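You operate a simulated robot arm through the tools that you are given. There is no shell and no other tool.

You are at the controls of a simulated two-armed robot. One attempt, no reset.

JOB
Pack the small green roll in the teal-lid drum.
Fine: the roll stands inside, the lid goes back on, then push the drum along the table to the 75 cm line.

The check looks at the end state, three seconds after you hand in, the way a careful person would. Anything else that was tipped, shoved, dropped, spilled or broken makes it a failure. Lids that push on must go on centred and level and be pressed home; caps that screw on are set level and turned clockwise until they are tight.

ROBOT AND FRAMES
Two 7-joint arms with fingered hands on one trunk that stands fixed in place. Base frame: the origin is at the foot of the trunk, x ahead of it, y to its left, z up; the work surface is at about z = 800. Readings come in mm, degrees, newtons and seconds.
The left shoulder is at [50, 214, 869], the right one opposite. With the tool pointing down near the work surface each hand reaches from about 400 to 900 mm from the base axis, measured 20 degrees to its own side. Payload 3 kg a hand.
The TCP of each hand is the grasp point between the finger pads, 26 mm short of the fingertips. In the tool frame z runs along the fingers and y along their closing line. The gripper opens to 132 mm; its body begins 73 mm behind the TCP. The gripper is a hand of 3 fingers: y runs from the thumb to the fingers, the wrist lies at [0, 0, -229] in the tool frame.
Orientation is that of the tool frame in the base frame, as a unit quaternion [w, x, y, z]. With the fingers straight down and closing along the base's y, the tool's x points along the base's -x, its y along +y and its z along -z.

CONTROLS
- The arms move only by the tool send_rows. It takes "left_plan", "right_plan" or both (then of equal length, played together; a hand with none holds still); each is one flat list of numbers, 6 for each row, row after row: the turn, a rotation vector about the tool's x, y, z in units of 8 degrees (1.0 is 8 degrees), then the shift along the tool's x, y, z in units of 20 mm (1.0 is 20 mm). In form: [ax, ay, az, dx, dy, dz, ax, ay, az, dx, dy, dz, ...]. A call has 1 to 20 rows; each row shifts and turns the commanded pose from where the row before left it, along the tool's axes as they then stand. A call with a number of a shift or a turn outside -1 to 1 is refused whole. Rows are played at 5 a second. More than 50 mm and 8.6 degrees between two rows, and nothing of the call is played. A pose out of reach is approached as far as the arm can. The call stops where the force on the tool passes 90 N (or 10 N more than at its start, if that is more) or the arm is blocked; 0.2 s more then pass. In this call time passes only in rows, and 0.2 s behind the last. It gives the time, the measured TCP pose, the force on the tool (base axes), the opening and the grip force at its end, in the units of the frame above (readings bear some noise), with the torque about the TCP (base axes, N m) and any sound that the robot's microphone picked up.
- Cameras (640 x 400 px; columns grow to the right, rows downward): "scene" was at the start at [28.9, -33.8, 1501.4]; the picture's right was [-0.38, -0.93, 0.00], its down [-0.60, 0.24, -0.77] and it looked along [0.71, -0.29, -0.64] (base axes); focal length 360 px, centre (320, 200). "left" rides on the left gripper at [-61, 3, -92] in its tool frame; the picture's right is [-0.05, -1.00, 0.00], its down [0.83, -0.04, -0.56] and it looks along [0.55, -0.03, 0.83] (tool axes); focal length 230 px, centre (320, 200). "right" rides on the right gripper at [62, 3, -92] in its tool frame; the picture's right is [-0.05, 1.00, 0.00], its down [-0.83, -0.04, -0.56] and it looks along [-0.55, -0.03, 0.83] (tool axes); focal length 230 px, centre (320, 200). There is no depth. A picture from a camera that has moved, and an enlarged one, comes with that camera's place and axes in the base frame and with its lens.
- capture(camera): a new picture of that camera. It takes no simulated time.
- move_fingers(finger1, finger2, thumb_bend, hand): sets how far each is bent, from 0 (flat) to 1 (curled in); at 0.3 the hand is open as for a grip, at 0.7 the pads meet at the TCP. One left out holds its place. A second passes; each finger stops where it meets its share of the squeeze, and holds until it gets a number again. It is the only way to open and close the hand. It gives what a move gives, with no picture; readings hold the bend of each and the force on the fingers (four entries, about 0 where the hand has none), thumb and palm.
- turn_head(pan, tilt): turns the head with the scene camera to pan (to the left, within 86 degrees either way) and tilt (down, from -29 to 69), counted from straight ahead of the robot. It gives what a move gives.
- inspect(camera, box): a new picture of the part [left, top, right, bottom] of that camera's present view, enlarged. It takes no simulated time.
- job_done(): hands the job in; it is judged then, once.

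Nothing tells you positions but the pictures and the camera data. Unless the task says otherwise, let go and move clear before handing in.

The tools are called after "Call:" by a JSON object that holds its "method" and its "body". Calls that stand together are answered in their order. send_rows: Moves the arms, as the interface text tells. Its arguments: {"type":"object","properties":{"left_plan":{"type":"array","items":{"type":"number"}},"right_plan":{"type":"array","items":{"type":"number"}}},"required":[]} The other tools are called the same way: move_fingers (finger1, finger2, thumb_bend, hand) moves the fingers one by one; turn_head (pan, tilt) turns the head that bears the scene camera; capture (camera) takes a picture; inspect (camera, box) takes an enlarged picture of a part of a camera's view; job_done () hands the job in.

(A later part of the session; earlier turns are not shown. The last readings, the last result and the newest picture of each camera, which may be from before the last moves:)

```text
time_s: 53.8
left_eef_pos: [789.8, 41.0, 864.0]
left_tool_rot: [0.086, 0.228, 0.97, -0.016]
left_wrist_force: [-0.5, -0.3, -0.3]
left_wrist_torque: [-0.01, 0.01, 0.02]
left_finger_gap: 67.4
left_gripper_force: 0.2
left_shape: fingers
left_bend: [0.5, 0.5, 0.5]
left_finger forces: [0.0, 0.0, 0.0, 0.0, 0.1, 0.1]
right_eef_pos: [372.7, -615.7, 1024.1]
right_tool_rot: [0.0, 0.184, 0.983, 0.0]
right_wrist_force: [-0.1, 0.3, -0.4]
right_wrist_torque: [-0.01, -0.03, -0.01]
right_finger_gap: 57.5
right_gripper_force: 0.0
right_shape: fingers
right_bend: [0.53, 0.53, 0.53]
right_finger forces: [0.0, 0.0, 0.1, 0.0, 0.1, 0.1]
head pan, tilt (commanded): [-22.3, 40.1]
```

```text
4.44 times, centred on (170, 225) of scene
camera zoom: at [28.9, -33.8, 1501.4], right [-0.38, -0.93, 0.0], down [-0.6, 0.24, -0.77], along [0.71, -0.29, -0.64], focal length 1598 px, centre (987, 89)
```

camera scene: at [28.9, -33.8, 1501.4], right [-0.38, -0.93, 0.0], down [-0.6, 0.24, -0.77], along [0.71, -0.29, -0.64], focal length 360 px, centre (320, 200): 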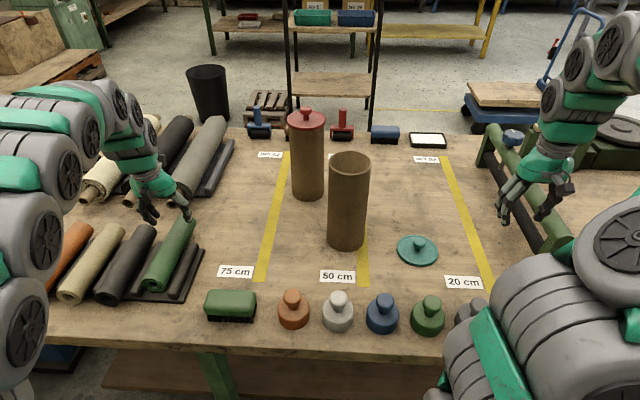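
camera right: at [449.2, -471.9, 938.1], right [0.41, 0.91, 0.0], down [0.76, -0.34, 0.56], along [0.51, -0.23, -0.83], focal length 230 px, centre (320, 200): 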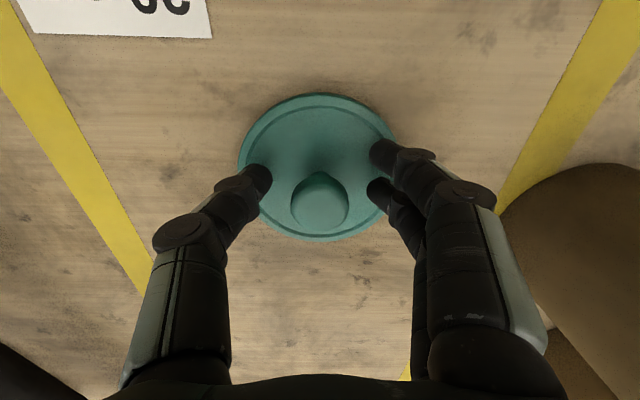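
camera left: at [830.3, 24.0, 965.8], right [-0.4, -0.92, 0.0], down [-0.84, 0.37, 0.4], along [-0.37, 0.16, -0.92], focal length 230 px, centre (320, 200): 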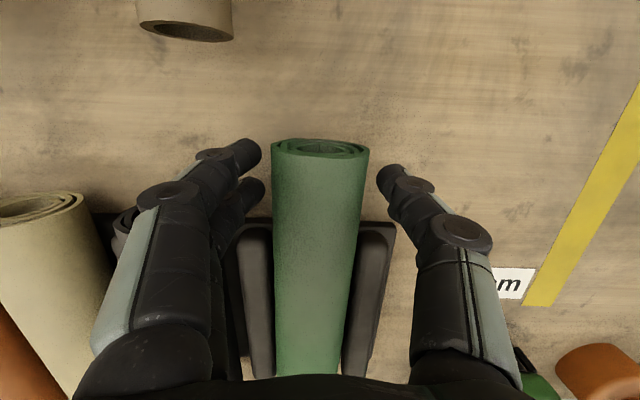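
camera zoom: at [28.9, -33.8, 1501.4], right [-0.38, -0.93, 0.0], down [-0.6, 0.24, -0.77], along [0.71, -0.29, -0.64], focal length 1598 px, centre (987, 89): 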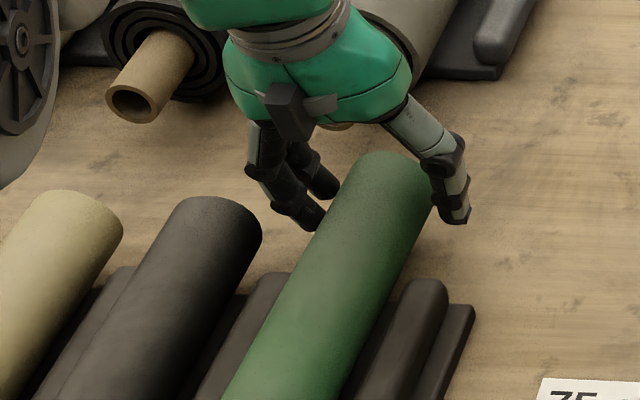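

Call:
{"method": "move_fingers", "body": {"hand": "left", "finger1": 0.57, "finger2": 0.57, "thumb_bend": 0.57}}

Call:
{"method": "send_rows", "body": {"left_plan": [0, 0, 0, -0.3, 0, 0.05, 0, 0, 0, -0.3, 0, 0.05, 0, 0, 0, -0.3, 0, 0.05, 0, 0, 0, 0, 0, 0]}}

Call:
{"method": "capture", "body": {"camera": "left"}}

Call:
{"method": "inspect", "body": {"camera": "scene", "box": [120, 180, 220, 310]}}

```text
time_s: 54.8
left_eef_pos: [788.7, 41.9, 862.9]
left_tool_rot: [0.085, 0.227, 0.97, -0.017]
left_wrist_force: [-0.8, 0.1, -0.8]
left_wrist_torque: [0.0, -0.01, 0.0]
left_finger_gap: 56.8
left_gripper_force: 3.6
left_shape: fingers
left_bend: [0.53, 0.53, 0.54]
left_finger forces: [1.8, 1.8, 0.1, 0.0, 3.4, 0.0]
right_eef_pos: [371.9, -615.8, 1025.0]
right_tool_rot: [-0.001, 0.183, 0.983, 0.0]
right_wrist_force: [0.1, 0.3, -0.4]
right_wrist_torque: [-0.01, -0.02, 0.01]
right_finger_gap: 57.3
right_gripper_force: 0.0
right_shape: fingers
right_bend: [0.53, 0.53, 0.53]
right_finger forces: [0.0, 0.0, 0.1, 0.0, 0.0, 0.0]
head pan, tilt (commanded): [-22.3, 40.1]
```

```text
time_s: 55.8
left_eef_pos: [805.0, 33.5, 862.6]
left_tool_rot: [0.085, 0.227, 0.97, -0.017]
left_wrist_force: [-1.9, 1.8, 0.5]
left_wrist_torque: [0.05, 0.04, -0.04]
left_finger_gap: 57.2
left_gripper_force: 4.3
left_shape: fingers
left_bend: [0.53, 0.53, 0.54]
left_finger forces: [1.8, 2.1, 0.1, 0.0, 3.5, 0.0]
right_eef_pos: [372.2, -616.6, 1025.0]
right_tool_rot: [0.0, 0.182, 0.983, 0.0]
right_wrist_force: [-0.1, -0.4, -0.1]
right_wrist_torque: [0.01, 0.01, 0.01]
right_finger_gap: 56.9
right_gripper_force: 0.1
right_shape: fingers
right_bend: [0.53, 0.53, 0.53]
right_finger forces: [0.0, 0.1, 0.0, 0.1, 0.0, 0.1]
head pan, tilt (commanded): [-22.3, 40.1]
```

```text
taken
camera left: at [847.0, 16.3, 966.1], right [-0.4, -0.92, 0.0], down [-0.84, 0.37, 0.4], along [-0.37, 0.16, -0.92], focal length 230 px, centre (320, 200)
```

left: 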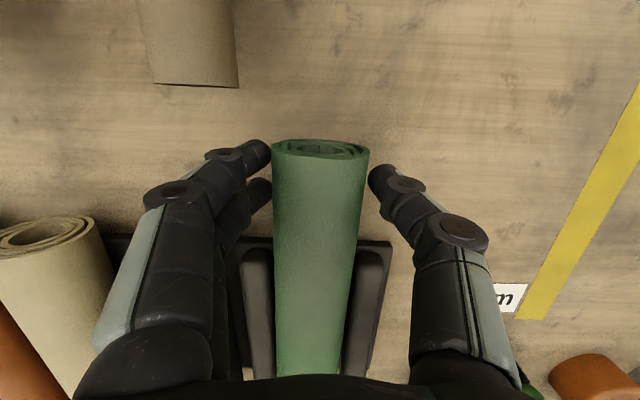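

```text
3.08 times, centred on (170, 245) of scene
camera zoom: at [29.0, -33.8, 1501.4], right [-0.38, -0.93, 0.0], down [-0.6, 0.24, -0.77], along [0.71, -0.29, -0.64], focal length 1107 px, centre (782, 62)
```

zoom: 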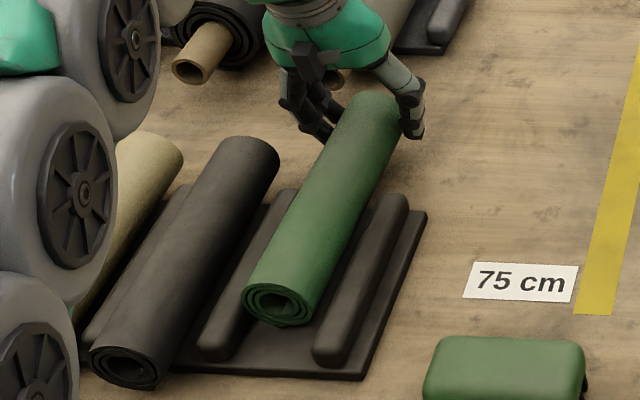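

The roll came along. Now I'll open slightly, lower to z≈846 and take a firm grip.

Call:
{"method": "move_fingers", "body": {"hand": "left", "finger1": 0.49, "finger2": 0.49, "thumb_bend": 0.49}}

Call:
{"method": "send_rows", "body": {"left_plan": [0, 0, 0, 0.14, -0.05, 0.45, 0, 0, 0, 0.05, 0, 0.4, 0, 0, 0, 0, 0, 0]}}

Call:
{"method": "capture", "body": {"camera": "left"}}

Call:
{"method": "inspect", "body": {"camera": "scene", "box": [120, 180, 220, 310]}}

```text
time_s: 56.8
left_eef_pos: [804.6, 33.7, 862.9]
left_tool_rot: [0.085, 0.227, 0.97, -0.017]
left_wrist_force: [0.1, 0.1, 0.5]
left_wrist_torque: [-0.01, 0.03, 0.03]
left_finger_gap: 70.6
left_gripper_force: 0.1
left_shape: fingers
left_bend: [0.49, 0.49, 0.49]
left_finger forces: [0.1, 0.1, 0.0, 0.0, 0.0, 0.0]
right_eef_pos: [372.7, -615.3, 1026.2]
right_tool_rot: [-0.001, 0.183, 0.983, 0.0]
right_wrist_force: [0.5, 0.1, -0.3]
right_wrist_torque: [0.01, 0.02, -0.01]
right_finger_gap: 57.2
right_gripper_force: 0.2
right_shape: fingers
right_bend: [0.53, 0.53, 0.53]
right_finger forces: [0.1, 0.1, 0.0, 0.0, 0.0, 0.1]
head pan, tilt (commanded): [-22.3, 40.1]
```

```text
time_s: 57.6
left_eef_pos: [802.8, 32.5, 846.4]
left_tool_rot: [0.086, 0.228, 0.97, -0.016]
left_wrist_force: [-0.1, -0.4, 0.1]
left_wrist_torque: [0.0, 0.05, 0.0]
left_finger_gap: 70.8
left_gripper_force: 0.0
left_shape: fingers
left_bend: [0.49, 0.49, 0.49]
left_finger forces: [0.1, 0.0, 0.0, 0.1, 0.1, 0.0]
right_eef_pos: [371.6, -616.1, 1024.3]
right_tool_rot: [0.0, 0.183, 0.983, 0.0]
right_wrist_force: [-0.5, 0.0, -0.3]
right_wrist_torque: [0.01, 0.0, -0.02]
right_finger_gap: 57.1
right_gripper_force: 0.1
right_shape: fingers
right_bend: [0.53, 0.53, 0.53]
right_finger forces: [0.0, 0.0, 0.1, 0.0, 0.0, 0.1]
head pan, tilt (commanded): [-22.3, 40.1]
```

```text
taken
camera left: at [845.2, 15.6, 949.2], right [-0.4, -0.92, 0.0], down [-0.84, 0.37, 0.4], along [-0.37, 0.16, -0.92], focal length 230 px, centre (320, 200)
```

left: 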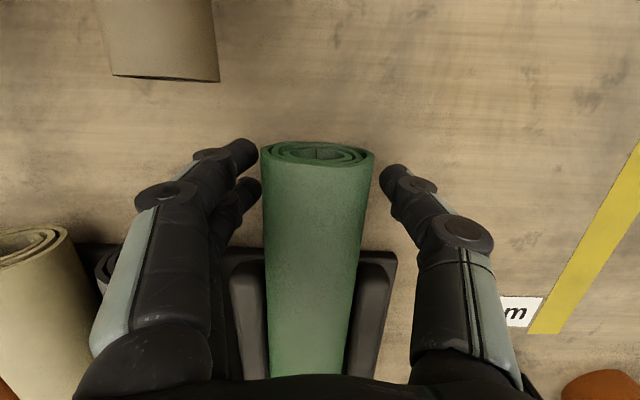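

```text
3.08 times, centred on (170, 245) of scene
camera zoom: at [28.9, -33.8, 1501.4], right [-0.38, -0.93, 0.0], down [-0.6, 0.24, -0.77], along [0.71, -0.29, -0.64], focal length 1107 px, centre (782, 62)
```

zoom: 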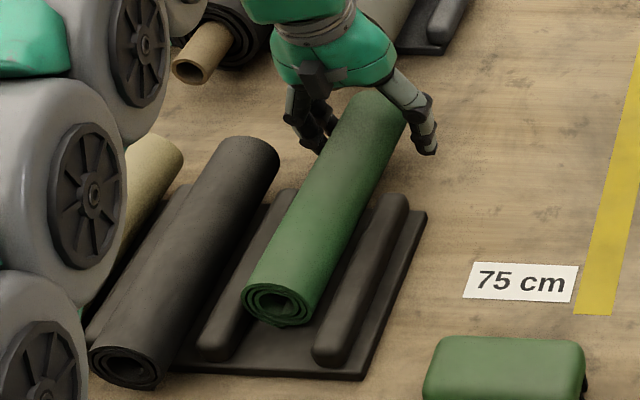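

Call:
{"method": "move_fingers", "body": {"hand": "left", "finger1": 0.75, "finger2": 0.75, "thumb_bend": 0.75}}

Call:
{"method": "capture", "body": {"camera": "left"}}

```text
time_s: 58.6
left_eef_pos: [804.0, 33.3, 847.1]
left_tool_rot: [0.085, 0.227, 0.97, -0.017]
left_wrist_force: [0.4, -2.2, -0.3]
left_wrist_torque: [0.01, -0.01, 0.2]
left_finger_gap: 46.5
left_gripper_force: 22.7
left_shape: fingers
left_bend: [0.56, 0.57, 0.64]
left_finger forces: [10.6, 11.0, 0.1, 0.1, 24.2, 0.0]
right_eef_pos: [372.3, -615.4, 1025.4]
right_tool_rot: [-0.001, 0.183, 0.983, 0.001]
right_wrist_force: [0.4, -1.0, 0.3]
right_wrist_torque: [0.02, -0.02, 0.0]
right_finger_gap: 57.1
right_gripper_force: 0.1
right_shape: fingers
right_bend: [0.53, 0.53, 0.53]
right_finger forces: [0.1, 0.0, 0.0, 0.0, 0.1, 0.0]
head pan, tilt (commanded): [-22.3, 40.1]
```

```text
taken
camera left: at [845.3, 15.7, 949.1], right [-0.4, -0.92, 0.0], down [-0.84, 0.37, 0.4], along [-0.37, 0.16, -0.92], focal length 230 px, centre (320, 200)
```

left: 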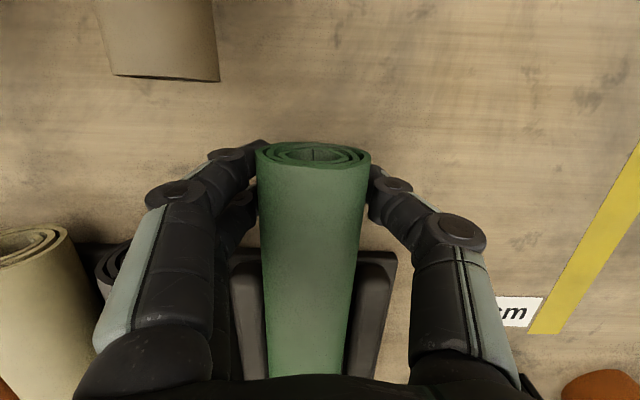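

The grip is firm, at about 23 N. I'll lift a little and see how the roll behaves.

Call:
{"method": "send_rows", "body": {"left_plan": [0, 0, 0, -0.087, 0, -0.492, 0, 0, 0, -0.087, 0, -0.492, 0, 0, 0, -0.087, 0, -0.492, 0, 0, 0, 0, 0, 0]}}

Call:
{"method": "capture", "body": {"camera": "left"}}

Call:
{"method": "capture", "body": {"camera": "scene"}}

```text
time_s: 59.6
left_eef_pos: [805.1, 33.9, 874.7]
left_tool_rot: [0.085, 0.228, 0.97, -0.016]
left_wrist_force: [0.8, -1.7, -3.7]
left_wrist_torque: [-0.1, -0.2, 0.04]
left_finger_gap: 45.0
left_gripper_force: 22.7
left_shape: fingers
left_bend: [0.57, 0.56, 0.65]
left_finger forces: [8.4, 13.4, 0.0, 0.0, 23.1, 0.0]
right_eef_pos: [372.2, -616.0, 1024.1]
right_tool_rot: [0.0, 0.182, 0.983, -0.001]
right_wrist_force: [0.1, 0.9, -0.6]
right_wrist_torque: [-0.03, 0.02, 0.01]
right_finger_gap: 57.1
right_gripper_force: 0.1
right_shape: fingers
right_bend: [0.53, 0.53, 0.53]
right_finger forces: [0.1, 0.0, 0.1, 0.0, 0.1, 0.1]
head pan, tilt (commanded): [-22.3, 40.1]
```

```text
taken
camera left: at [845.9, 16.1, 978.2], right [-0.4, -0.92, 0.0], down [-0.84, 0.37, 0.4], along [-0.37, 0.16, -0.92], focal length 230 px, centre (320, 200)
```

left: 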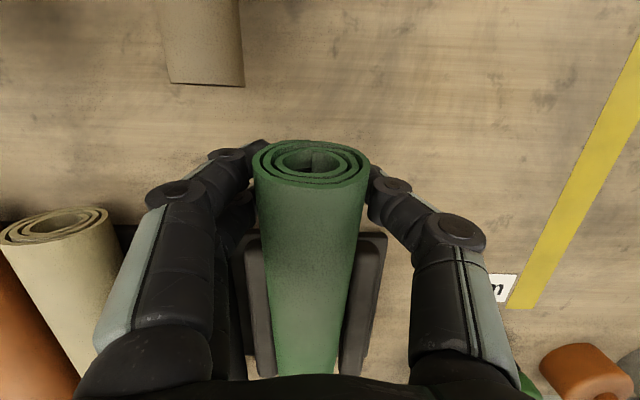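

```text
taken
camera scene: at [29.0, -33.8, 1501.4], right [-0.38, -0.93, 0.0], down [-0.6, 0.24, -0.77], along [0.71, -0.29, -0.64], focal length 360 px, centre (320, 200)
```

scene: 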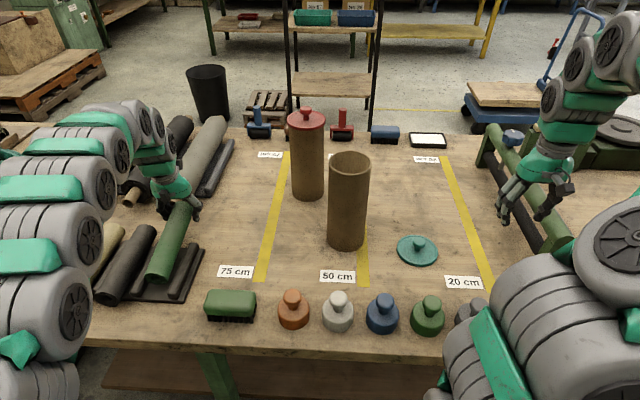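

The roll pivots in the grip, so its near end stays on the tray, and that is the direction I want. I'll raise the roll upright by turning the hand towards horizontal while rising, keeping the lower end near the table.

Call:
{"method": "send_rows", "body": {"left_plan": [0, 0, 0, -0.104, 0, -0.591, 0, -1, 0, -0.174, 0, -0.985, 0, -1, 0, -0.324, 0, -0.998, 0, -1, 0, -0.46, 0, -0.944, 0, 0, 0, 0, 0, 0]}}

Call:
{"method": "capture", "body": {"camera": "scene"}}

Call:
{"method": "capture", "body": {"camera": "left"}}

```text
time_s: 60.8
left_eef_pos: [804.6, 32.9, 949.5]
left_tool_rot: [0.285, 0.219, 0.931, -0.064]
left_wrist_force: [-0.8, -0.2, -4.2]
left_wrist_torque: [-0.02, -0.02, -0.02]
left_finger_gap: 44.6
left_gripper_force: 21.6
left_shape: fingers
left_bend: [0.57, 0.56, 0.65]
left_finger forces: [9.6, 11.8, 0.0, 0.0, 22.3, 0.1]
right_eef_pos: [372.1, -615.8, 1024.7]
right_tool_rot: [0.0, 0.184, 0.983, -0.001]
right_wrist_force: [0.2, 0.0, 0.4]
right_wrist_torque: [0.02, 0.01, 0.02]
right_finger_gap: 57.2
right_gripper_force: 0.0
right_shape: fingers
right_bend: [0.53, 0.53, 0.53]
right_finger forces: [0.1, 0.0, 0.0, 0.0, 0.1, 0.0]
head pan, tilt (commanded): [-22.3, 40.1]
```

```text
taken
camera scene: at [29.0, -33.8, 1501.4], right [-0.38, -0.93, 0.0], down [-0.6, 0.24, -0.77], along [0.71, -0.29, -0.64], focal length 360 px, centre (320, 200)
```

scene: 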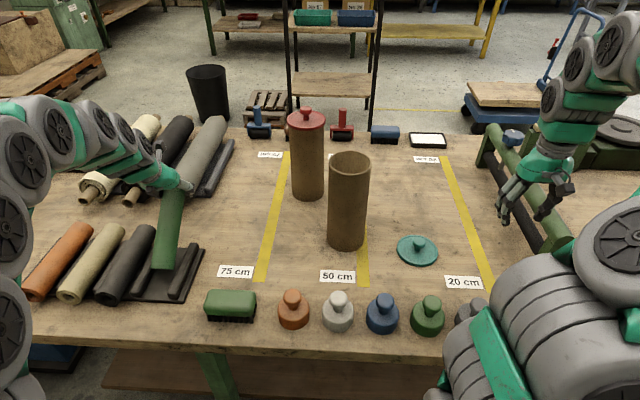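

```text
taken
camera left: at [804.5, 36.2, 1061.2], right [-0.41, -0.91, 0.02], down [-0.91, 0.41, 0.0], along [-0.01, -0.02, -1.0], focal length 230 px, centre (320, 200)
```

left: 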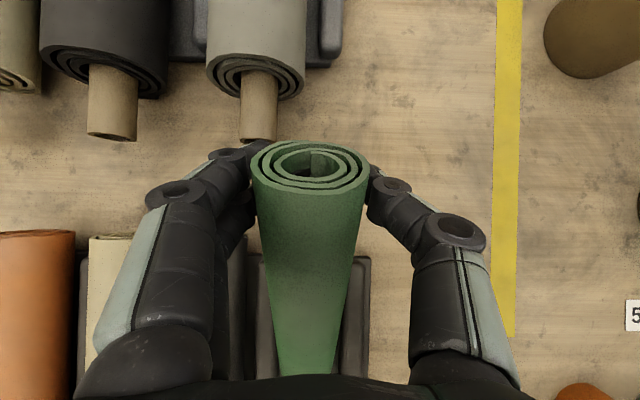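

The roll is rising as planned. I'll keep turning the hand to horizontal.

Call:
{"method": "send_rows", "body": {"left_plan": [0, -1, 0, -0.514, 0, -0.763, 0, -1, 0, -0.519, 0, -0.576, 0, -1, 0, -0.467, 0, -0.392, 0, -1, 0, -0.365, 0, -0.228, 0, 0, 0, 0, 0, 0]}}

Call:
{"method": "capture", "body": {"camera": "scene"}}

Call:
{"method": "capture", "body": {"camera": "left"}}

```text
time_s: 62.0
left_eef_pos: [804.7, 30.7, 1005.0]
left_tool_rot: [0.531, 0.194, 0.816, -0.122]
left_wrist_force: [1.2, 1.1, -5.0]
left_wrist_torque: [-0.06, -0.1, -0.04]
left_finger_gap: 42.6
left_gripper_force: 20.8
left_shape: fingers
left_bend: [0.59, 0.56, 0.66]
left_finger forces: [7.8, 12.9, 0.0, 0.1, 21.2, 0.0]
right_eef_pos: [372.1, -615.8, 1024.2]
right_tool_rot: [-0.001, 0.184, 0.983, 0.0]
right_wrist_force: [0.2, -0.6, -0.3]
right_wrist_torque: [0.02, 0.0, 0.02]
right_finger_gap: 57.2
right_gripper_force: 0.0
right_shape: fingers
right_bend: [0.53, 0.53, 0.53]
right_finger forces: [0.0, 0.0, 0.1, 0.1, 0.1, 0.1]
head pan, tilt (commanded): [-22.3, 40.1]
```

```text
taken
camera scene: at [29.0, -33.8, 1501.4], right [-0.38, -0.93, 0.0], down [-0.6, 0.24, -0.77], along [0.71, -0.29, -0.64], focal length 360 px, centre (320, 200)
```

scene: 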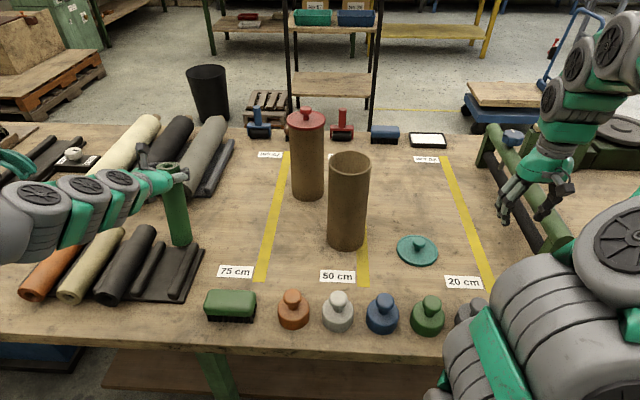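

```text
taken
camera left: at [753.2, 60.4, 1098.5], right [-0.43, -0.9, 0.04], down [-0.77, 0.34, -0.53], along [0.47, -0.26, -0.84], focal length 230 px, centre (320, 200)
```

left: 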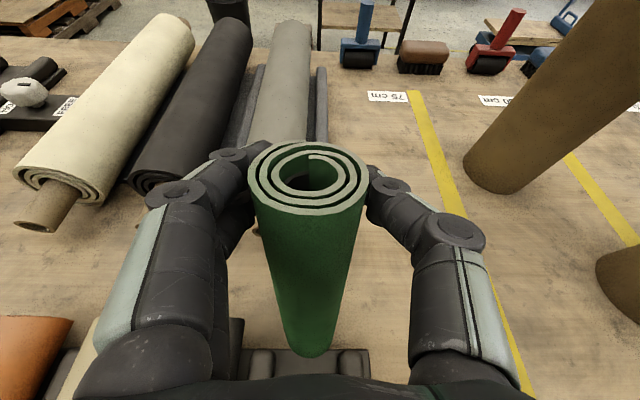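

The roll is about 13° from vertical. I'll rise and turn the remaining 13°.

Call:
{"method": "send_rows", "body": {"left_plan": [0, -0.8, 0, -0.685, 0, -0.305, 0, -0.8, 0, -0.715, 0, -0.227, 0, 0, 0, -0.7, 0, -0.14, 0, 0, 0, 0, 0, 0]}}

Call:
{"method": "capture", "body": {"camera": "scene"}}

Call:
{"method": "capture", "body": {"camera": "left"}}

Call:
{"method": "inspect", "body": {"camera": "scene", "box": [100, 140, 240, 270]}}

```text
time_s: 63.0
left_eef_pos: [804.3, 31.0, 1048.0]
left_tool_rot: [0.618, 0.179, 0.752, -0.143]
left_wrist_force: [-0.1, 0.4, -5.2]
left_wrist_torque: [0.0, 0.03, 0.0]
left_finger_gap: 42.8
left_gripper_force: 21.0
left_shape: fingers
left_bend: [0.59, 0.56, 0.66]
left_finger forces: [9.1, 11.4, 0.1, 0.0, 20.9, 0.1]
right_eef_pos: [372.8, -615.3, 1024.8]
right_tool_rot: [0.001, 0.183, 0.983, 0.001]
right_wrist_force: [-0.2, 0.6, 0.5]
right_wrist_torque: [-0.03, -0.03, 0.04]
right_finger_gap: 57.1
right_gripper_force: 0.0
right_shape: fingers
right_bend: [0.53, 0.53, 0.53]
right_finger forces: [0.0, 0.0, 0.0, 0.1, 0.2, 0.0]
head pan, tilt (commanded): [-22.3, 40.1]
```

```text
taken
camera scene: at [29.0, -33.8, 1501.4], right [-0.38, -0.93, 0.0], down [-0.6, 0.24, -0.77], along [0.71, -0.29, -0.64], focal length 360 px, centre (320, 200)
```

scene: 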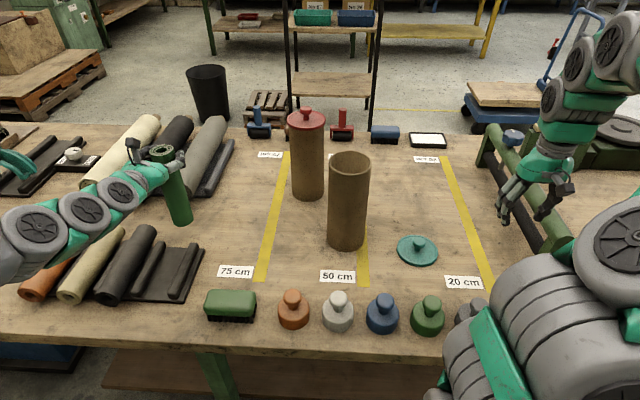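

```text
taken
camera left: at [736.3, 69.5, 1126.9], right [-0.43, -0.9, 0.05], down [-0.65, 0.28, -0.71], along [0.62, -0.34, -0.71], focal length 230 px, centre (320, 200)
```

left: 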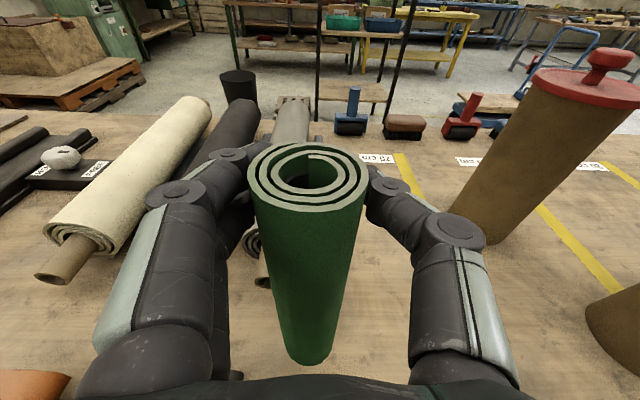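

```text
3.08 times, centred on (170, 205) of scene
camera zoom: at [29.0, -33.8, 1501.4], right [-0.38, -0.93, 0.0], down [-0.6, 0.24, -0.77], along [0.71, -0.29, -0.64], focal length 1107 px, centre (782, 185)
```

zoom: 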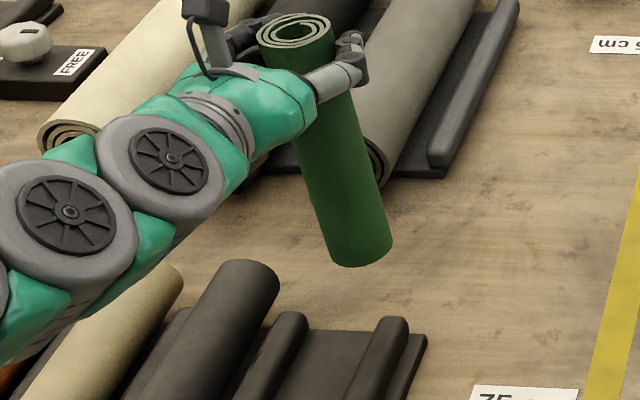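

The roll now hangs nearly vertical, with its bottom about 200 mm below the TCP. I'll raise it straight up to z≈1270 so it clears the drum rim at 1050.

Call:
{"method": "send_rows", "body": {"left_plan": [0, 0, 0, -0.98, 0, -0.195, 0, 0, 0, -0.98, 0, -0.195, 0, 0, 0, -0.98, 0, -0.195, 0, 0, 0, -0.98, 0, -0.195, 0, 0, 0, -0.98, 0, -0.195, 0, 0, 0, -0.98, 0, -0.195, 0, 0, 0, -0.98, 0, -0.195, 0, 0, 0, -0.98, 0, -0.195, 0, 0, 0, -0.98, 0, -0.195, 0, 0, 0, -0.98, 0, -0.195, 0, 0, 0, -0.98, 0, -0.195, 0, 0, 0, -0.3, 0, -0.06, 0, 0, 0, 0, 0, 0]}}

Call:
{"method": "capture", "body": {"camera": "scene"}}

Call:
{"method": "capture", "body": {"camera": "left"}}

```text
time_s: 65.8
left_eef_pos: [804.1, 30.6, 1274.4]
left_tool_rot: [0.618, 0.178, 0.752, -0.142]
left_wrist_force: [0.7, -0.3, -5.3]
left_wrist_torque: [0.0, 0.0, -0.03]
left_finger_gap: 42.2
left_gripper_force: 20.6
left_shape: fingers
left_bend: [0.59, 0.56, 0.66]
left_finger forces: [8.6, 11.6, 0.0, 0.1, 20.8, 0.0]
right_eef_pos: [372.5, -614.8, 1024.3]
right_tool_rot: [0.0, 0.183, 0.983, -0.001]
right_wrist_force: [0.8, 0.1, 0.5]
right_wrist_torque: [-0.01, 0.02, 0.02]
right_finger_gap: 57.1
right_gripper_force: 0.0
right_shape: fingers
right_bend: [0.53, 0.53, 0.53]
right_finger forces: [0.0, 0.0, 0.1, 0.1, 0.0, 0.0]
head pan, tilt (commanded): [-22.3, 40.1]
```

```text
taken
camera scene: at [29.0, -33.8, 1501.4], right [-0.38, -0.93, 0.0], down [-0.6, 0.24, -0.77], along [0.71, -0.29, -0.64], focal length 360 px, centre (320, 200)
```

scene: 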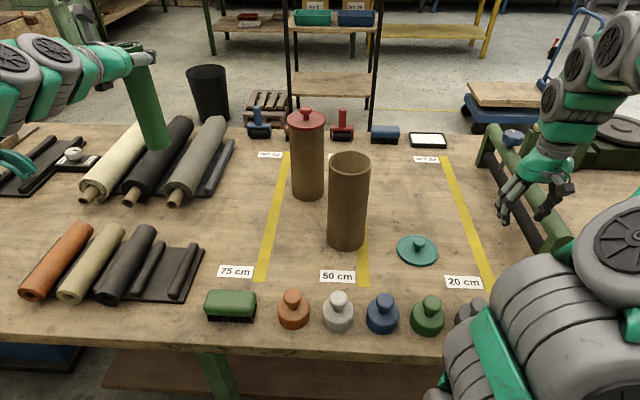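

```text
taken
camera left: at [734.9, 68.8, 1354.8], right [-0.43, -0.9, 0.04], down [-0.65, 0.28, -0.71], along [0.62, -0.34, -0.71], focal length 230 px, centre (320, 200)
```

left: 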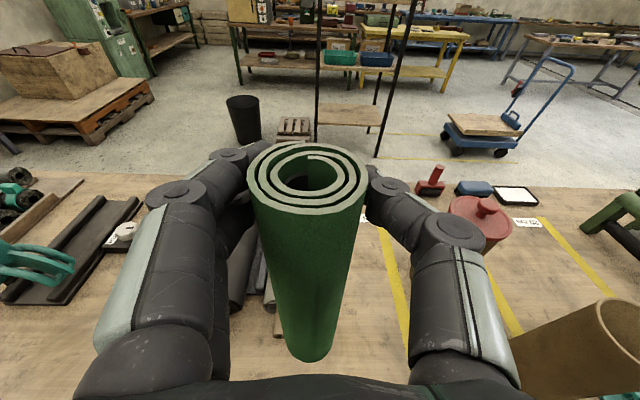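

The roll hangs steadily and its neighbours are undisturbed. Now I'll carry it sideways towards the drum.

Call:
{"method": "send_rows", "body": {"left_plan": [0, 0, 0, 0, -1, 0, 0, 0, 0, 0, -1, 0, 0, 0, 0, 0, -1, 0, 0, 0, 0, 0, -1, 0, 0, 0, 0, 0, -1, 0, 0, 0, 0, 0, -1, 0, 0, 0, 0, 0, -1, 0, 0, 0, 0, 0, -1, 0, 0, 0, 0, 0, -1, 0, 0, 0, 0, 0, -1, 0, 0, 0, 0, 0, -1, 0, 0, 0, 0, 0, -1, 0, 0, 0, 0, 0, -1, 0, 0, 0, 0, 0, -1, 0, 0, 0, 0, 0, 0, 0]}}

Call:
{"method": "capture", "body": {"camera": "scene"}}

Call:
{"method": "capture", "body": {"camera": "left"}}

Call:
{"method": "capture", "body": {"camera": "right"}}

```text
time_s: 69.0
left_eef_pos: [677.4, -220.0, 1272.7]
left_tool_rot: [0.619, 0.179, 0.752, -0.143]
left_wrist_force: [0.1, -0.3, -5.0]
left_wrist_torque: [-0.03, 0.03, 0.01]
left_finger_gap: 42.0
left_gripper_force: 20.4
left_shape: fingers
left_bend: [0.59, 0.56, 0.66]
left_finger forces: [8.3, 11.7, 0.0, 0.0, 20.7, 0.0]
right_eef_pos: [372.4, -615.0, 1025.1]
right_tool_rot: [0.0, 0.182, 0.983, 0.0]
right_wrist_force: [-0.9, 0.1, 0.1]
right_wrist_torque: [0.02, 0.0, 0.01]
right_finger_gap: 57.2
right_gripper_force: 0.0
right_shape: fingers
right_bend: [0.53, 0.53, 0.53]
right_finger forces: [0.0, 0.1, 0.0, 0.1, 0.1, 0.1]
head pan, tilt (commanded): [-22.3, 40.1]
```

```text
taken
camera scene: at [29.0, -33.8, 1501.4], right [-0.38, -0.93, 0.0], down [-0.6, 0.24, -0.77], along [0.71, -0.29, -0.64], focal length 360 px, centre (320, 200)
```

scene: 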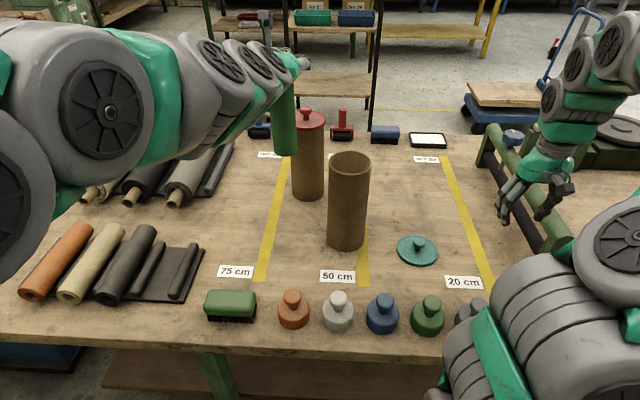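

```text
taken
camera left: at [609.6, -183.0, 1352.0], right [-0.43, -0.9, 0.05], down [-0.65, 0.28, -0.71], along [0.62, -0.34, -0.71], focal length 230 px, centre (320, 200)
```

left: 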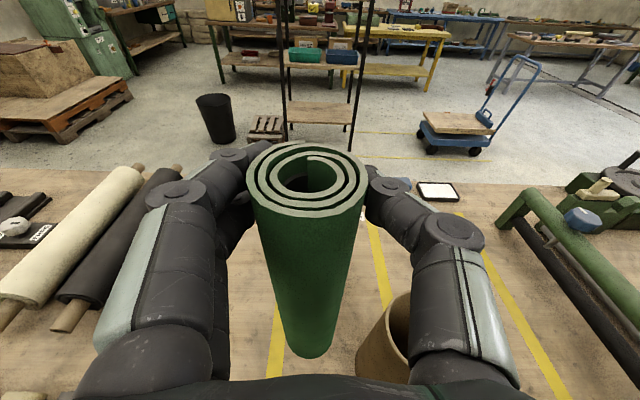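

```text
taken
camera right: at [317.0, -589.7, 1117.3], right [0.41, 0.91, 0.0], down [0.76, -0.34, 0.56], along [0.51, -0.23, -0.83], focal length 230 px, centre (320, 200)
```

right: 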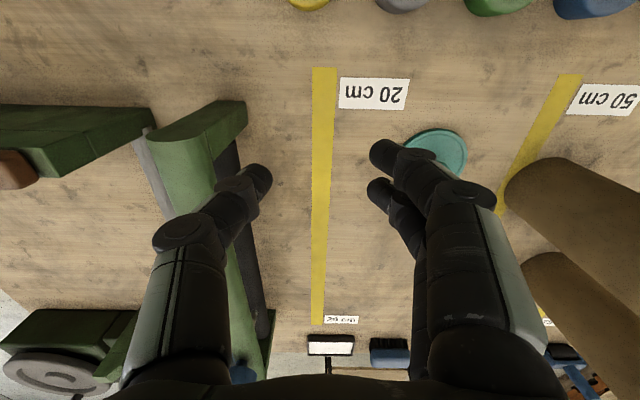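

Call:
{"method": "send_rows", "body": {"left_plan": [0, 0, 0, 0, -1, 0, 0, 0, 0, 0, -1, 0, 0, 0, 0, 0, -1, 0, 0, 0, 0, 0, -1, 0, 0, 0, 0, 0, -1, 0, 0, 0, 0, 0, -1, 0, 0, 0, 0, 0, -0.7, 0, 0, 0, 0, 0, -0.3, 0, 0, 0, 0, 0, 0, 0]}}

Call:
{"method": "capture", "body": {"camera": "scene"}}

Call:
{"method": "capture", "body": {"camera": "left"}}

```text
time_s: 71.0
left_eef_pos: [617.1, -347.1, 1271.3]
left_tool_rot: [0.619, 0.178, 0.752, -0.142]
left_wrist_force: [-0.9, -0.3, -4.8]
left_wrist_torque: [-0.01, 0.03, 0.01]
left_finger_gap: 41.4
left_gripper_force: 20.3
left_shape: fingers
left_bend: [0.59, 0.56, 0.66]
left_finger forces: [8.3, 11.6, 0.0, 0.0, 20.6, 0.0]
right_eef_pos: [371.9, -616.3, 1024.9]
right_tool_rot: [0.0, 0.183, 0.983, -0.001]
right_wrist_force: [-0.6, -0.2, 0.6]
right_wrist_torque: [-0.01, 0.0, 0.03]
right_finger_gap: 57.3
right_gripper_force: 0.0
right_shape: fingers
right_bend: [0.53, 0.53, 0.53]
right_finger forces: [0.0, 0.0, 0.1, 0.0, 0.1, 0.0]
head pan, tilt (commanded): [-22.3, 40.1]
```

```text
taken
camera scene: at [29.0, -33.9, 1501.4], right [-0.38, -0.93, 0.0], down [-0.6, 0.24, -0.77], along [0.71, -0.29, -0.64], focal length 360 px, centre (320, 200)
```

scene: 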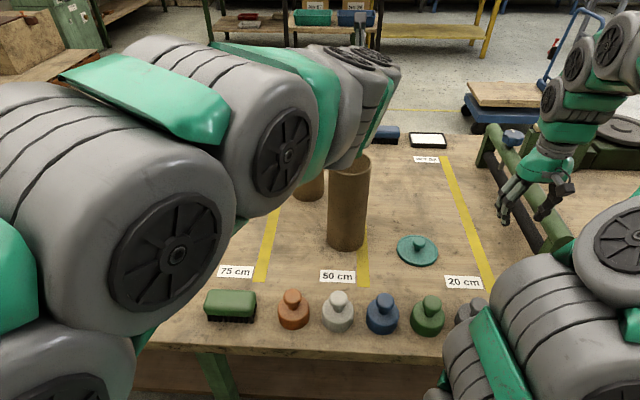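

```text
taken
camera left: at [547.6, -309.1, 1351.1], right [-0.43, -0.9, 0.04], down [-0.65, 0.28, -0.71], along [0.62, -0.34, -0.71], focal length 230 px, centre (320, 200)
```

left: 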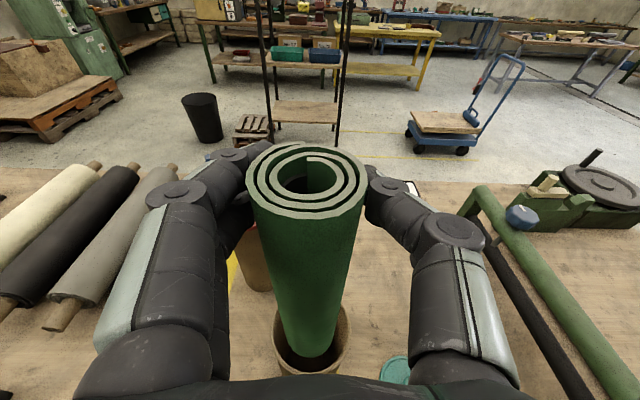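

Call:
{"method": "inspect", "body": {"camera": "left", "box": [230, 240, 390, 400]}}

Call:
{"method": "inspect", "body": {"camera": "scene", "box": [280, 130, 440, 260]}}

```text
2.50 times, centred on (310, 320) of left
camera zoom: at [547.6, -309.1, 1351.1], right [-0.43, -0.9, 0.04], down [-0.65, 0.28, -0.71], along [0.62, -0.34, -0.71], focal length 575 px, centre (345, -100)
```

zoom: 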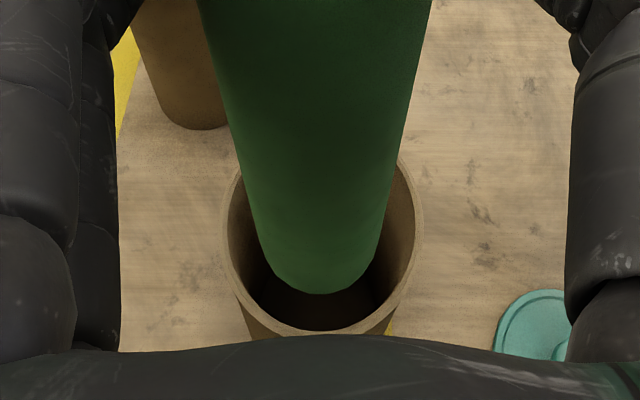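

```text
3.08 times, centred on (360, 195) of scene
camera zoom: at [29.0, -33.9, 1501.4], right [-0.38, -0.93, 0.0], down [-0.6, 0.24, -0.77], along [0.71, -0.29, -0.64], focal length 1107 px, centre (197, 215)
```

zoom: 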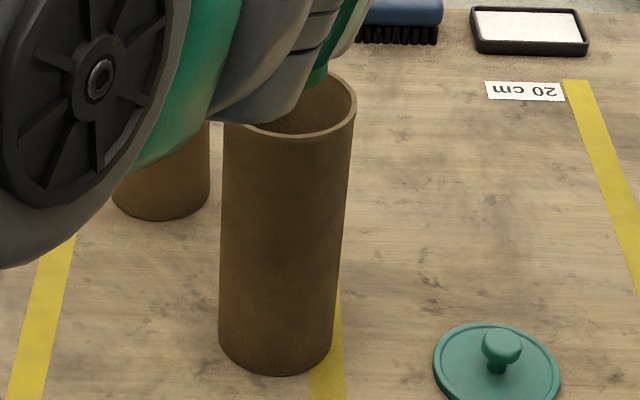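

Call:
{"method": "inspect", "body": {"camera": "scene", "box": [325, 140, 385, 180]}}

Call:
{"method": "inspect", "body": {"camera": "left", "box": [265, 300, 355, 385]}}

```text
10.00 times, centred on (355, 160) of scene
camera zoom: at [29.0, -33.9, 1501.4], right [-0.38, -0.93, 0.0], down [-0.6, 0.24, -0.77], along [0.71, -0.29, -0.64], focal length 3596 px, centre (-30, 600)
```

zoom: 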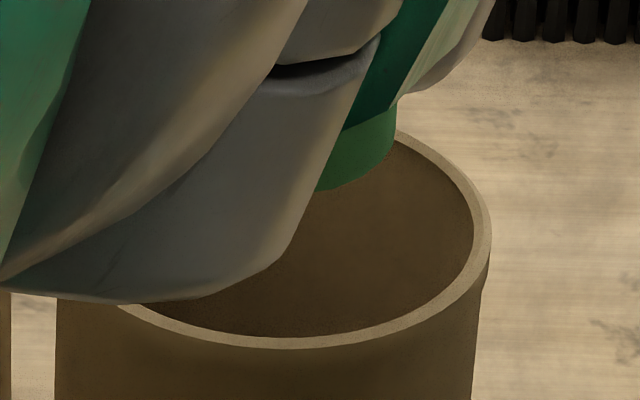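

```text
4.71 times, centred on (310, 342) of left
camera zoom: at [547.6, -309.1, 1351.1], right [-0.43, -0.9, 0.04], down [-0.65, 0.28, -0.71], along [0.62, -0.34, -0.71], focal length 1083 px, centre (367, -471)
```

zoom: 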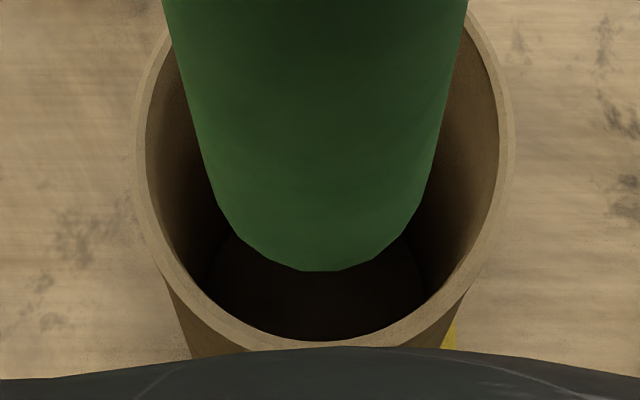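

Both cameras agree that the roll leans about 4.5°, with its bottom towards the robot by about 10 mm. I'll turn the hand another 4.5° and trim the position.

Call:
{"method": "send_rows", "body": {"left_plan": [0, -0.56, 0, 0, -0.08, -0.25, 0, 0, 0, 0, 0, 0]}}

Call:
{"method": "inspect", "body": {"camera": "left", "box": [230, 240, 390, 400]}}

Call:
{"method": "inspect", "body": {"camera": "scene", "box": [325, 140, 385, 180]}}

Call:
{"method": "capture", "body": {"camera": "left"}}

```text
time_s: 71.6
left_eef_pos: [610.8, -345.9, 1273.1]
left_tool_rot: [0.647, 0.173, 0.728, -0.15]
left_wrist_force: [0.0, -0.2, -4.9]
left_wrist_torque: [0.01, 0.03, 0.0]
left_finger_gap: 41.5
left_gripper_force: 19.6
left_shape: fingers
left_bend: [0.59, 0.56, 0.66]
left_finger forces: [8.5, 11.2, 0.0, 0.0, 20.6, 0.0]
right_eef_pos: [372.0, -613.5, 1024.1]
right_tool_rot: [0.001, 0.183, 0.983, 0.0]
right_wrist_force: [0.8, -0.1, -0.4]
right_wrist_torque: [0.0, 0.01, -0.01]
right_finger_gap: 57.0
right_gripper_force: 0.0
right_shape: fingers
right_bend: [0.53, 0.53, 0.53]
right_finger forces: [0.0, 0.0, 0.1, 0.1, 0.1, 0.0]
head pan, tilt (commanded): [-22.3, 40.1]
```

```text
2.50 times, centred on (310, 320) of left
camera zoom: at [537.2, -305.5, 1345.8], right [-0.44, -0.9, 0.05], down [-0.6, 0.25, -0.76], along [0.67, -0.36, -0.65], focal length 575 px, centre (345, -100)
```

zoom: 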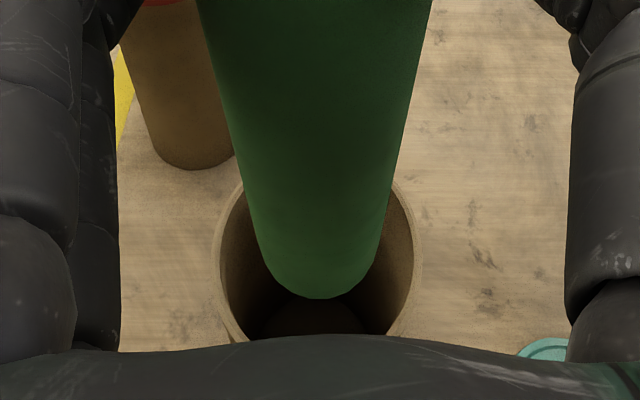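

```text
10.00 times, centred on (355, 160) of scene
camera zoom: at [29.0, -33.8, 1501.4], right [-0.38, -0.93, 0.0], down [-0.6, 0.24, -0.77], along [0.71, -0.29, -0.64], focal length 3596 px, centre (-30, 600)
```

zoom: 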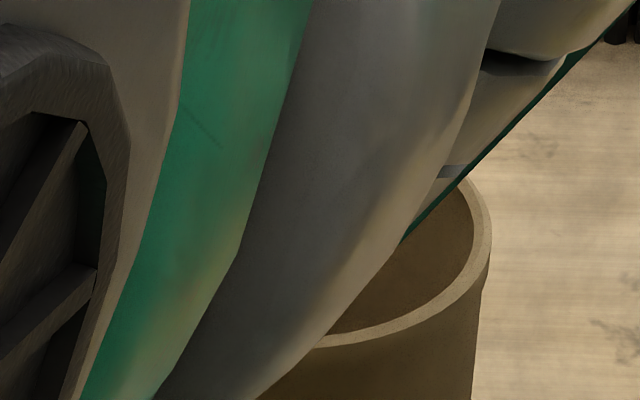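

```text
taken
camera left: at [537.2, -305.5, 1345.8], right [-0.44, -0.9, 0.05], down [-0.6, 0.25, -0.76], along [0.67, -0.36, -0.65], focal length 230 px, centre (320, 200)
```

left: 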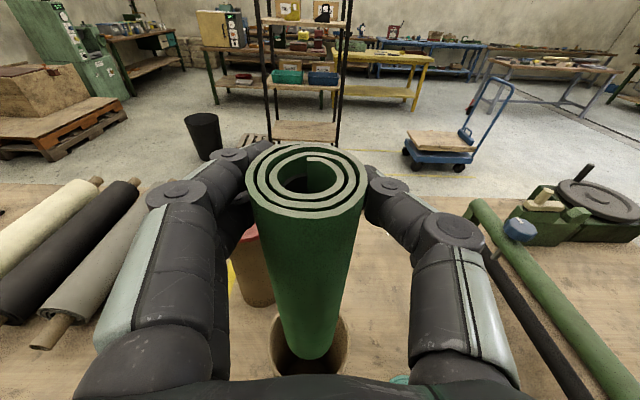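

The left arm now blocks the scene view. Reworking the numbers, the drum centre is slightly farther out, at about [626, -352] with its rim at z≈1041, and the roll was vertical before my last turn. I'll undo most of that turn and shift 12 mm outward.

Call:
{"method": "send_rows", "body": {"left_plan": [0, 0.43, 0.2, -0.11, -0.16, 0.605, 0, 0, 0, 0, 0, 0]}}

Call:
{"method": "inspect", "body": {"camera": "left", "box": [230, 240, 390, 400]}}

Call:
{"method": "inspect", "body": {"camera": "scene", "box": [325, 140, 385, 180]}}

Call:
{"method": "capture", "body": {"camera": "left"}}

```text
time_s: 72.2
left_eef_pos: [620.7, -353.6, 1273.8]
left_tool_rot: [0.627, 0.187, 0.744, -0.135]
left_wrist_force: [0.0, -0.3, -4.7]
left_wrist_torque: [-0.03, 0.02, 0.01]
left_finger_gap: 41.4
left_gripper_force: 20.2
left_shape: fingers
left_bend: [0.59, 0.56, 0.66]
left_finger forces: [8.1, 11.8, 0.0, 0.1, 20.7, 0.0]
right_eef_pos: [371.9, -614.7, 1023.4]
right_tool_rot: [0.001, 0.183, 0.983, 0.0]
right_wrist_force: [-0.4, 0.1, -0.9]
right_wrist_torque: [-0.01, 0.0, 0.02]
right_finger_gap: 57.4
right_gripper_force: 0.1
right_shape: fingers
right_bend: [0.53, 0.53, 0.53]
right_finger forces: [0.0, 0.1, 0.0, 0.0, 0.0, 0.0]
head pan, tilt (commanded): [-22.3, 40.1]
```

```text
2.50 times, centred on (310, 320) of left
camera zoom: at [549.4, -317.2, 1351.8], right [-0.44, -0.9, 0.02], down [-0.63, 0.29, -0.72], along [0.64, -0.33, -0.69], focal length 575 px, centre (345, -100)
```

zoom: 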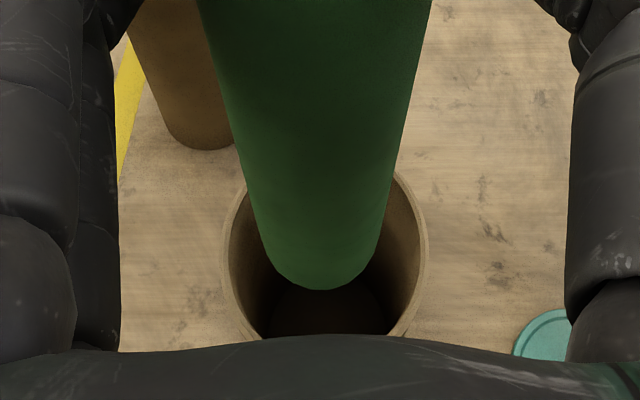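

```text
10.00 times, centred on (355, 160) of scene
camera zoom: at [29.0, -33.8, 1501.4], right [-0.38, -0.93, 0.0], down [-0.6, 0.24, -0.77], along [0.71, -0.29, -0.64], focal length 3596 px, centre (-30, 600)
```

zoom: 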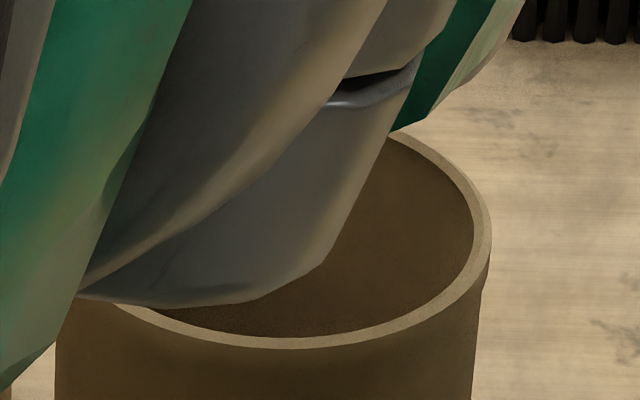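

```text
taken
camera left: at [549.4, -317.2, 1351.8], right [-0.44, -0.9, 0.02], down [-0.63, 0.29, -0.72], along [0.64, -0.33, -0.69], focal length 230 px, centre (320, 200)
```

left: 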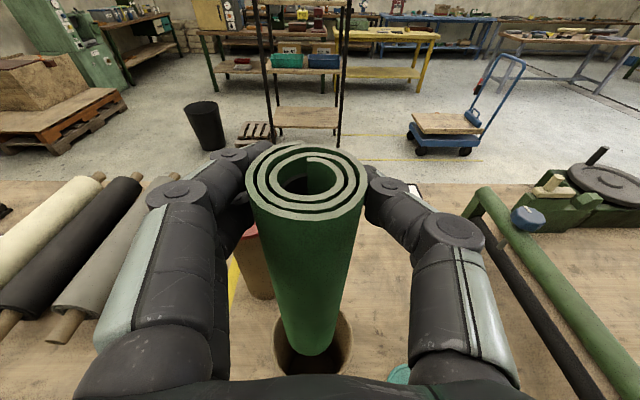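

The roll is now vertical and its bottom is within about 3 mm of the drum's axis, with 17 mm clearance all round. I'll lower it 50 mm and check.

Call:
{"method": "send_rows", "body": {"left_plan": [0, 0, 0, 0.49, -0.09, 0.088, 0, 0, 0, 0.49, -0.017, 0.088, 0, 0, 0, 0.49, -0.017, 0.088, 0, 0, 0, 0.49, -0.017, 0.088, 0, 0, 0, 0.49, -0.017, 0.088, 0, 0, 0, 0, 0, 0]}}

Call:
{"method": "inspect", "body": {"camera": "left", "box": [230, 240, 390, 400]}}

Call:
{"method": "capture", "body": {"camera": "scene"}}

```text
time_s: 73.6
left_eef_pos: [621.2, -354.7, 1223.7]
left_tool_rot: [0.627, 0.186, 0.745, -0.134]
left_wrist_force: [-0.5, -0.1, -5.6]
left_wrist_torque: [0.01, 0.02, -0.02]
left_finger_gap: 41.3
left_gripper_force: 19.7
left_shape: fingers
left_bend: [0.59, 0.56, 0.66]
left_finger forces: [8.0, 11.6, 0.0, 0.0, 20.4, 0.0]
right_eef_pos: [371.7, -615.8, 1024.9]
right_tool_rot: [0.0, 0.183, 0.983, 0.0]
right_wrist_force: [0.1, 0.6, -0.3]
right_wrist_torque: [-0.02, -0.02, 0.02]
right_finger_gap: 57.2
right_gripper_force: 0.0
right_shape: fingers
right_bend: [0.53, 0.53, 0.53]
right_finger forces: [0.0, 0.0, 0.0, 0.1, 0.0, 0.0]
head pan, tilt (commanded): [-22.3, 40.1]
```

```text
2.50 times, centred on (310, 320) of left
camera zoom: at [550.8, -318.1, 1302.2], right [-0.44, -0.9, 0.02], down [-0.63, 0.29, -0.72], along [0.64, -0.33, -0.69], focal length 575 px, centre (345, -100)
```

zoom: 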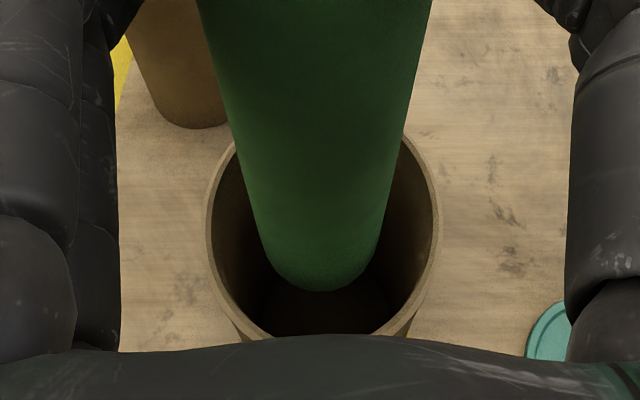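

```text
taken
camera scene: at [29.0, -33.8, 1501.4], right [-0.38, -0.93, 0.0], down [-0.6, 0.24, -0.77], along [0.71, -0.29, -0.64], focal length 360 px, centre (320, 200)
```

scene: 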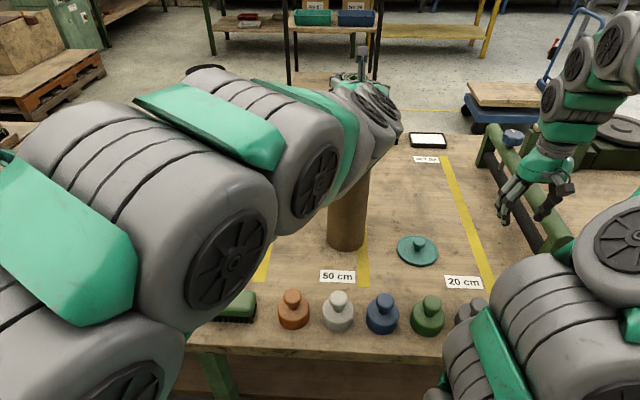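

No contact so far. I'll keep lowering.

Call:
{"method": "send_rows", "body": {"left_plan": [0, 0, 0, 0.6, -0.05, 0.108, 0, 0, 0, 0.6, -0.02, 0.108, 0, 0, 0, 0.6, -0.02, 0.108, 0, 0, 0, 0.6, -0.02, 0.108, 0, 0, 0, 0.6, -0.02, 0.108, 0, 0, 0, 0.6, -0.02, 0.108, 0, 0, 0, 0, 0, 0]}}

Call:
{"method": "inspect", "body": {"camera": "left", "box": [200, 200, 440, 400]}}

Call:
{"method": "capture", "body": {"camera": "scene"}}

```text
time_s: 75.2
left_eef_pos: [621.6, -353.6, 1149.1]
left_tool_rot: [0.627, 0.188, 0.744, -0.136]
left_wrist_force: [-0.1, -0.2, -5.0]
left_wrist_torque: [0.0, 0.02, 0.01]
left_finger_gap: 40.9
left_gripper_force: 19.9
left_shape: fingers
left_bend: [0.59, 0.56, 0.66]
left_finger forces: [8.1, 11.3, 0.0, 0.0, 20.3, 0.0]
right_eef_pos: [372.9, -615.3, 1025.2]
right_tool_rot: [0.001, 0.183, 0.983, -0.001]
right_wrist_force: [-0.2, -0.2, 0.2]
right_wrist_torque: [0.0, 0.0, 0.0]
right_finger_gap: 57.2
right_gripper_force: 0.0
right_shape: fingers
right_bend: [0.53, 0.53, 0.53]
right_finger forces: [0.0, 0.0, 0.0, 0.1, 0.0, 0.1]
head pan, tilt (commanded): [-22.3, 40.1]
```

```text
2.00 times, centred on (320, 300) of left
camera zoom: at [550.9, -317.7, 1227.4], right [-0.44, -0.9, 0.02], down [-0.63, 0.29, -0.72], along [0.64, -0.33, -0.69], focal length 460 px, centre (320, 0)
```

zoom: 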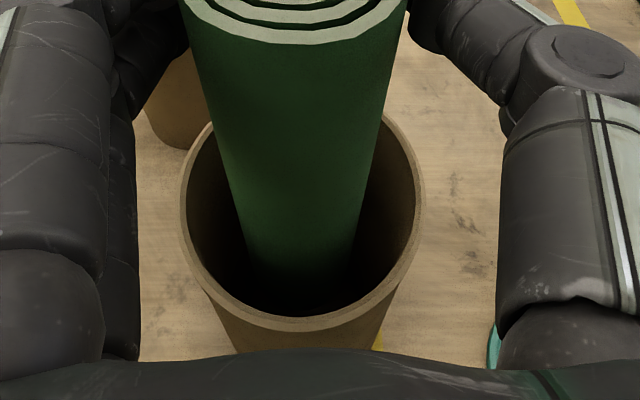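

```text
taken
camera scene: at [29.0, -33.8, 1501.4], right [-0.38, -0.93, 0.0], down [-0.6, 0.24, -0.77], along [0.71, -0.29, -0.64], focal length 360 px, centre (320, 200)
```

scene: 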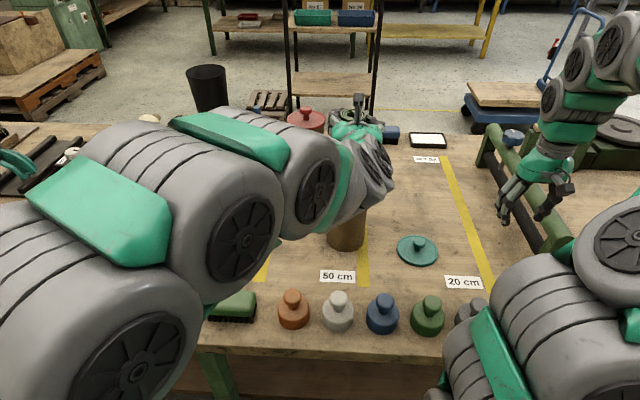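

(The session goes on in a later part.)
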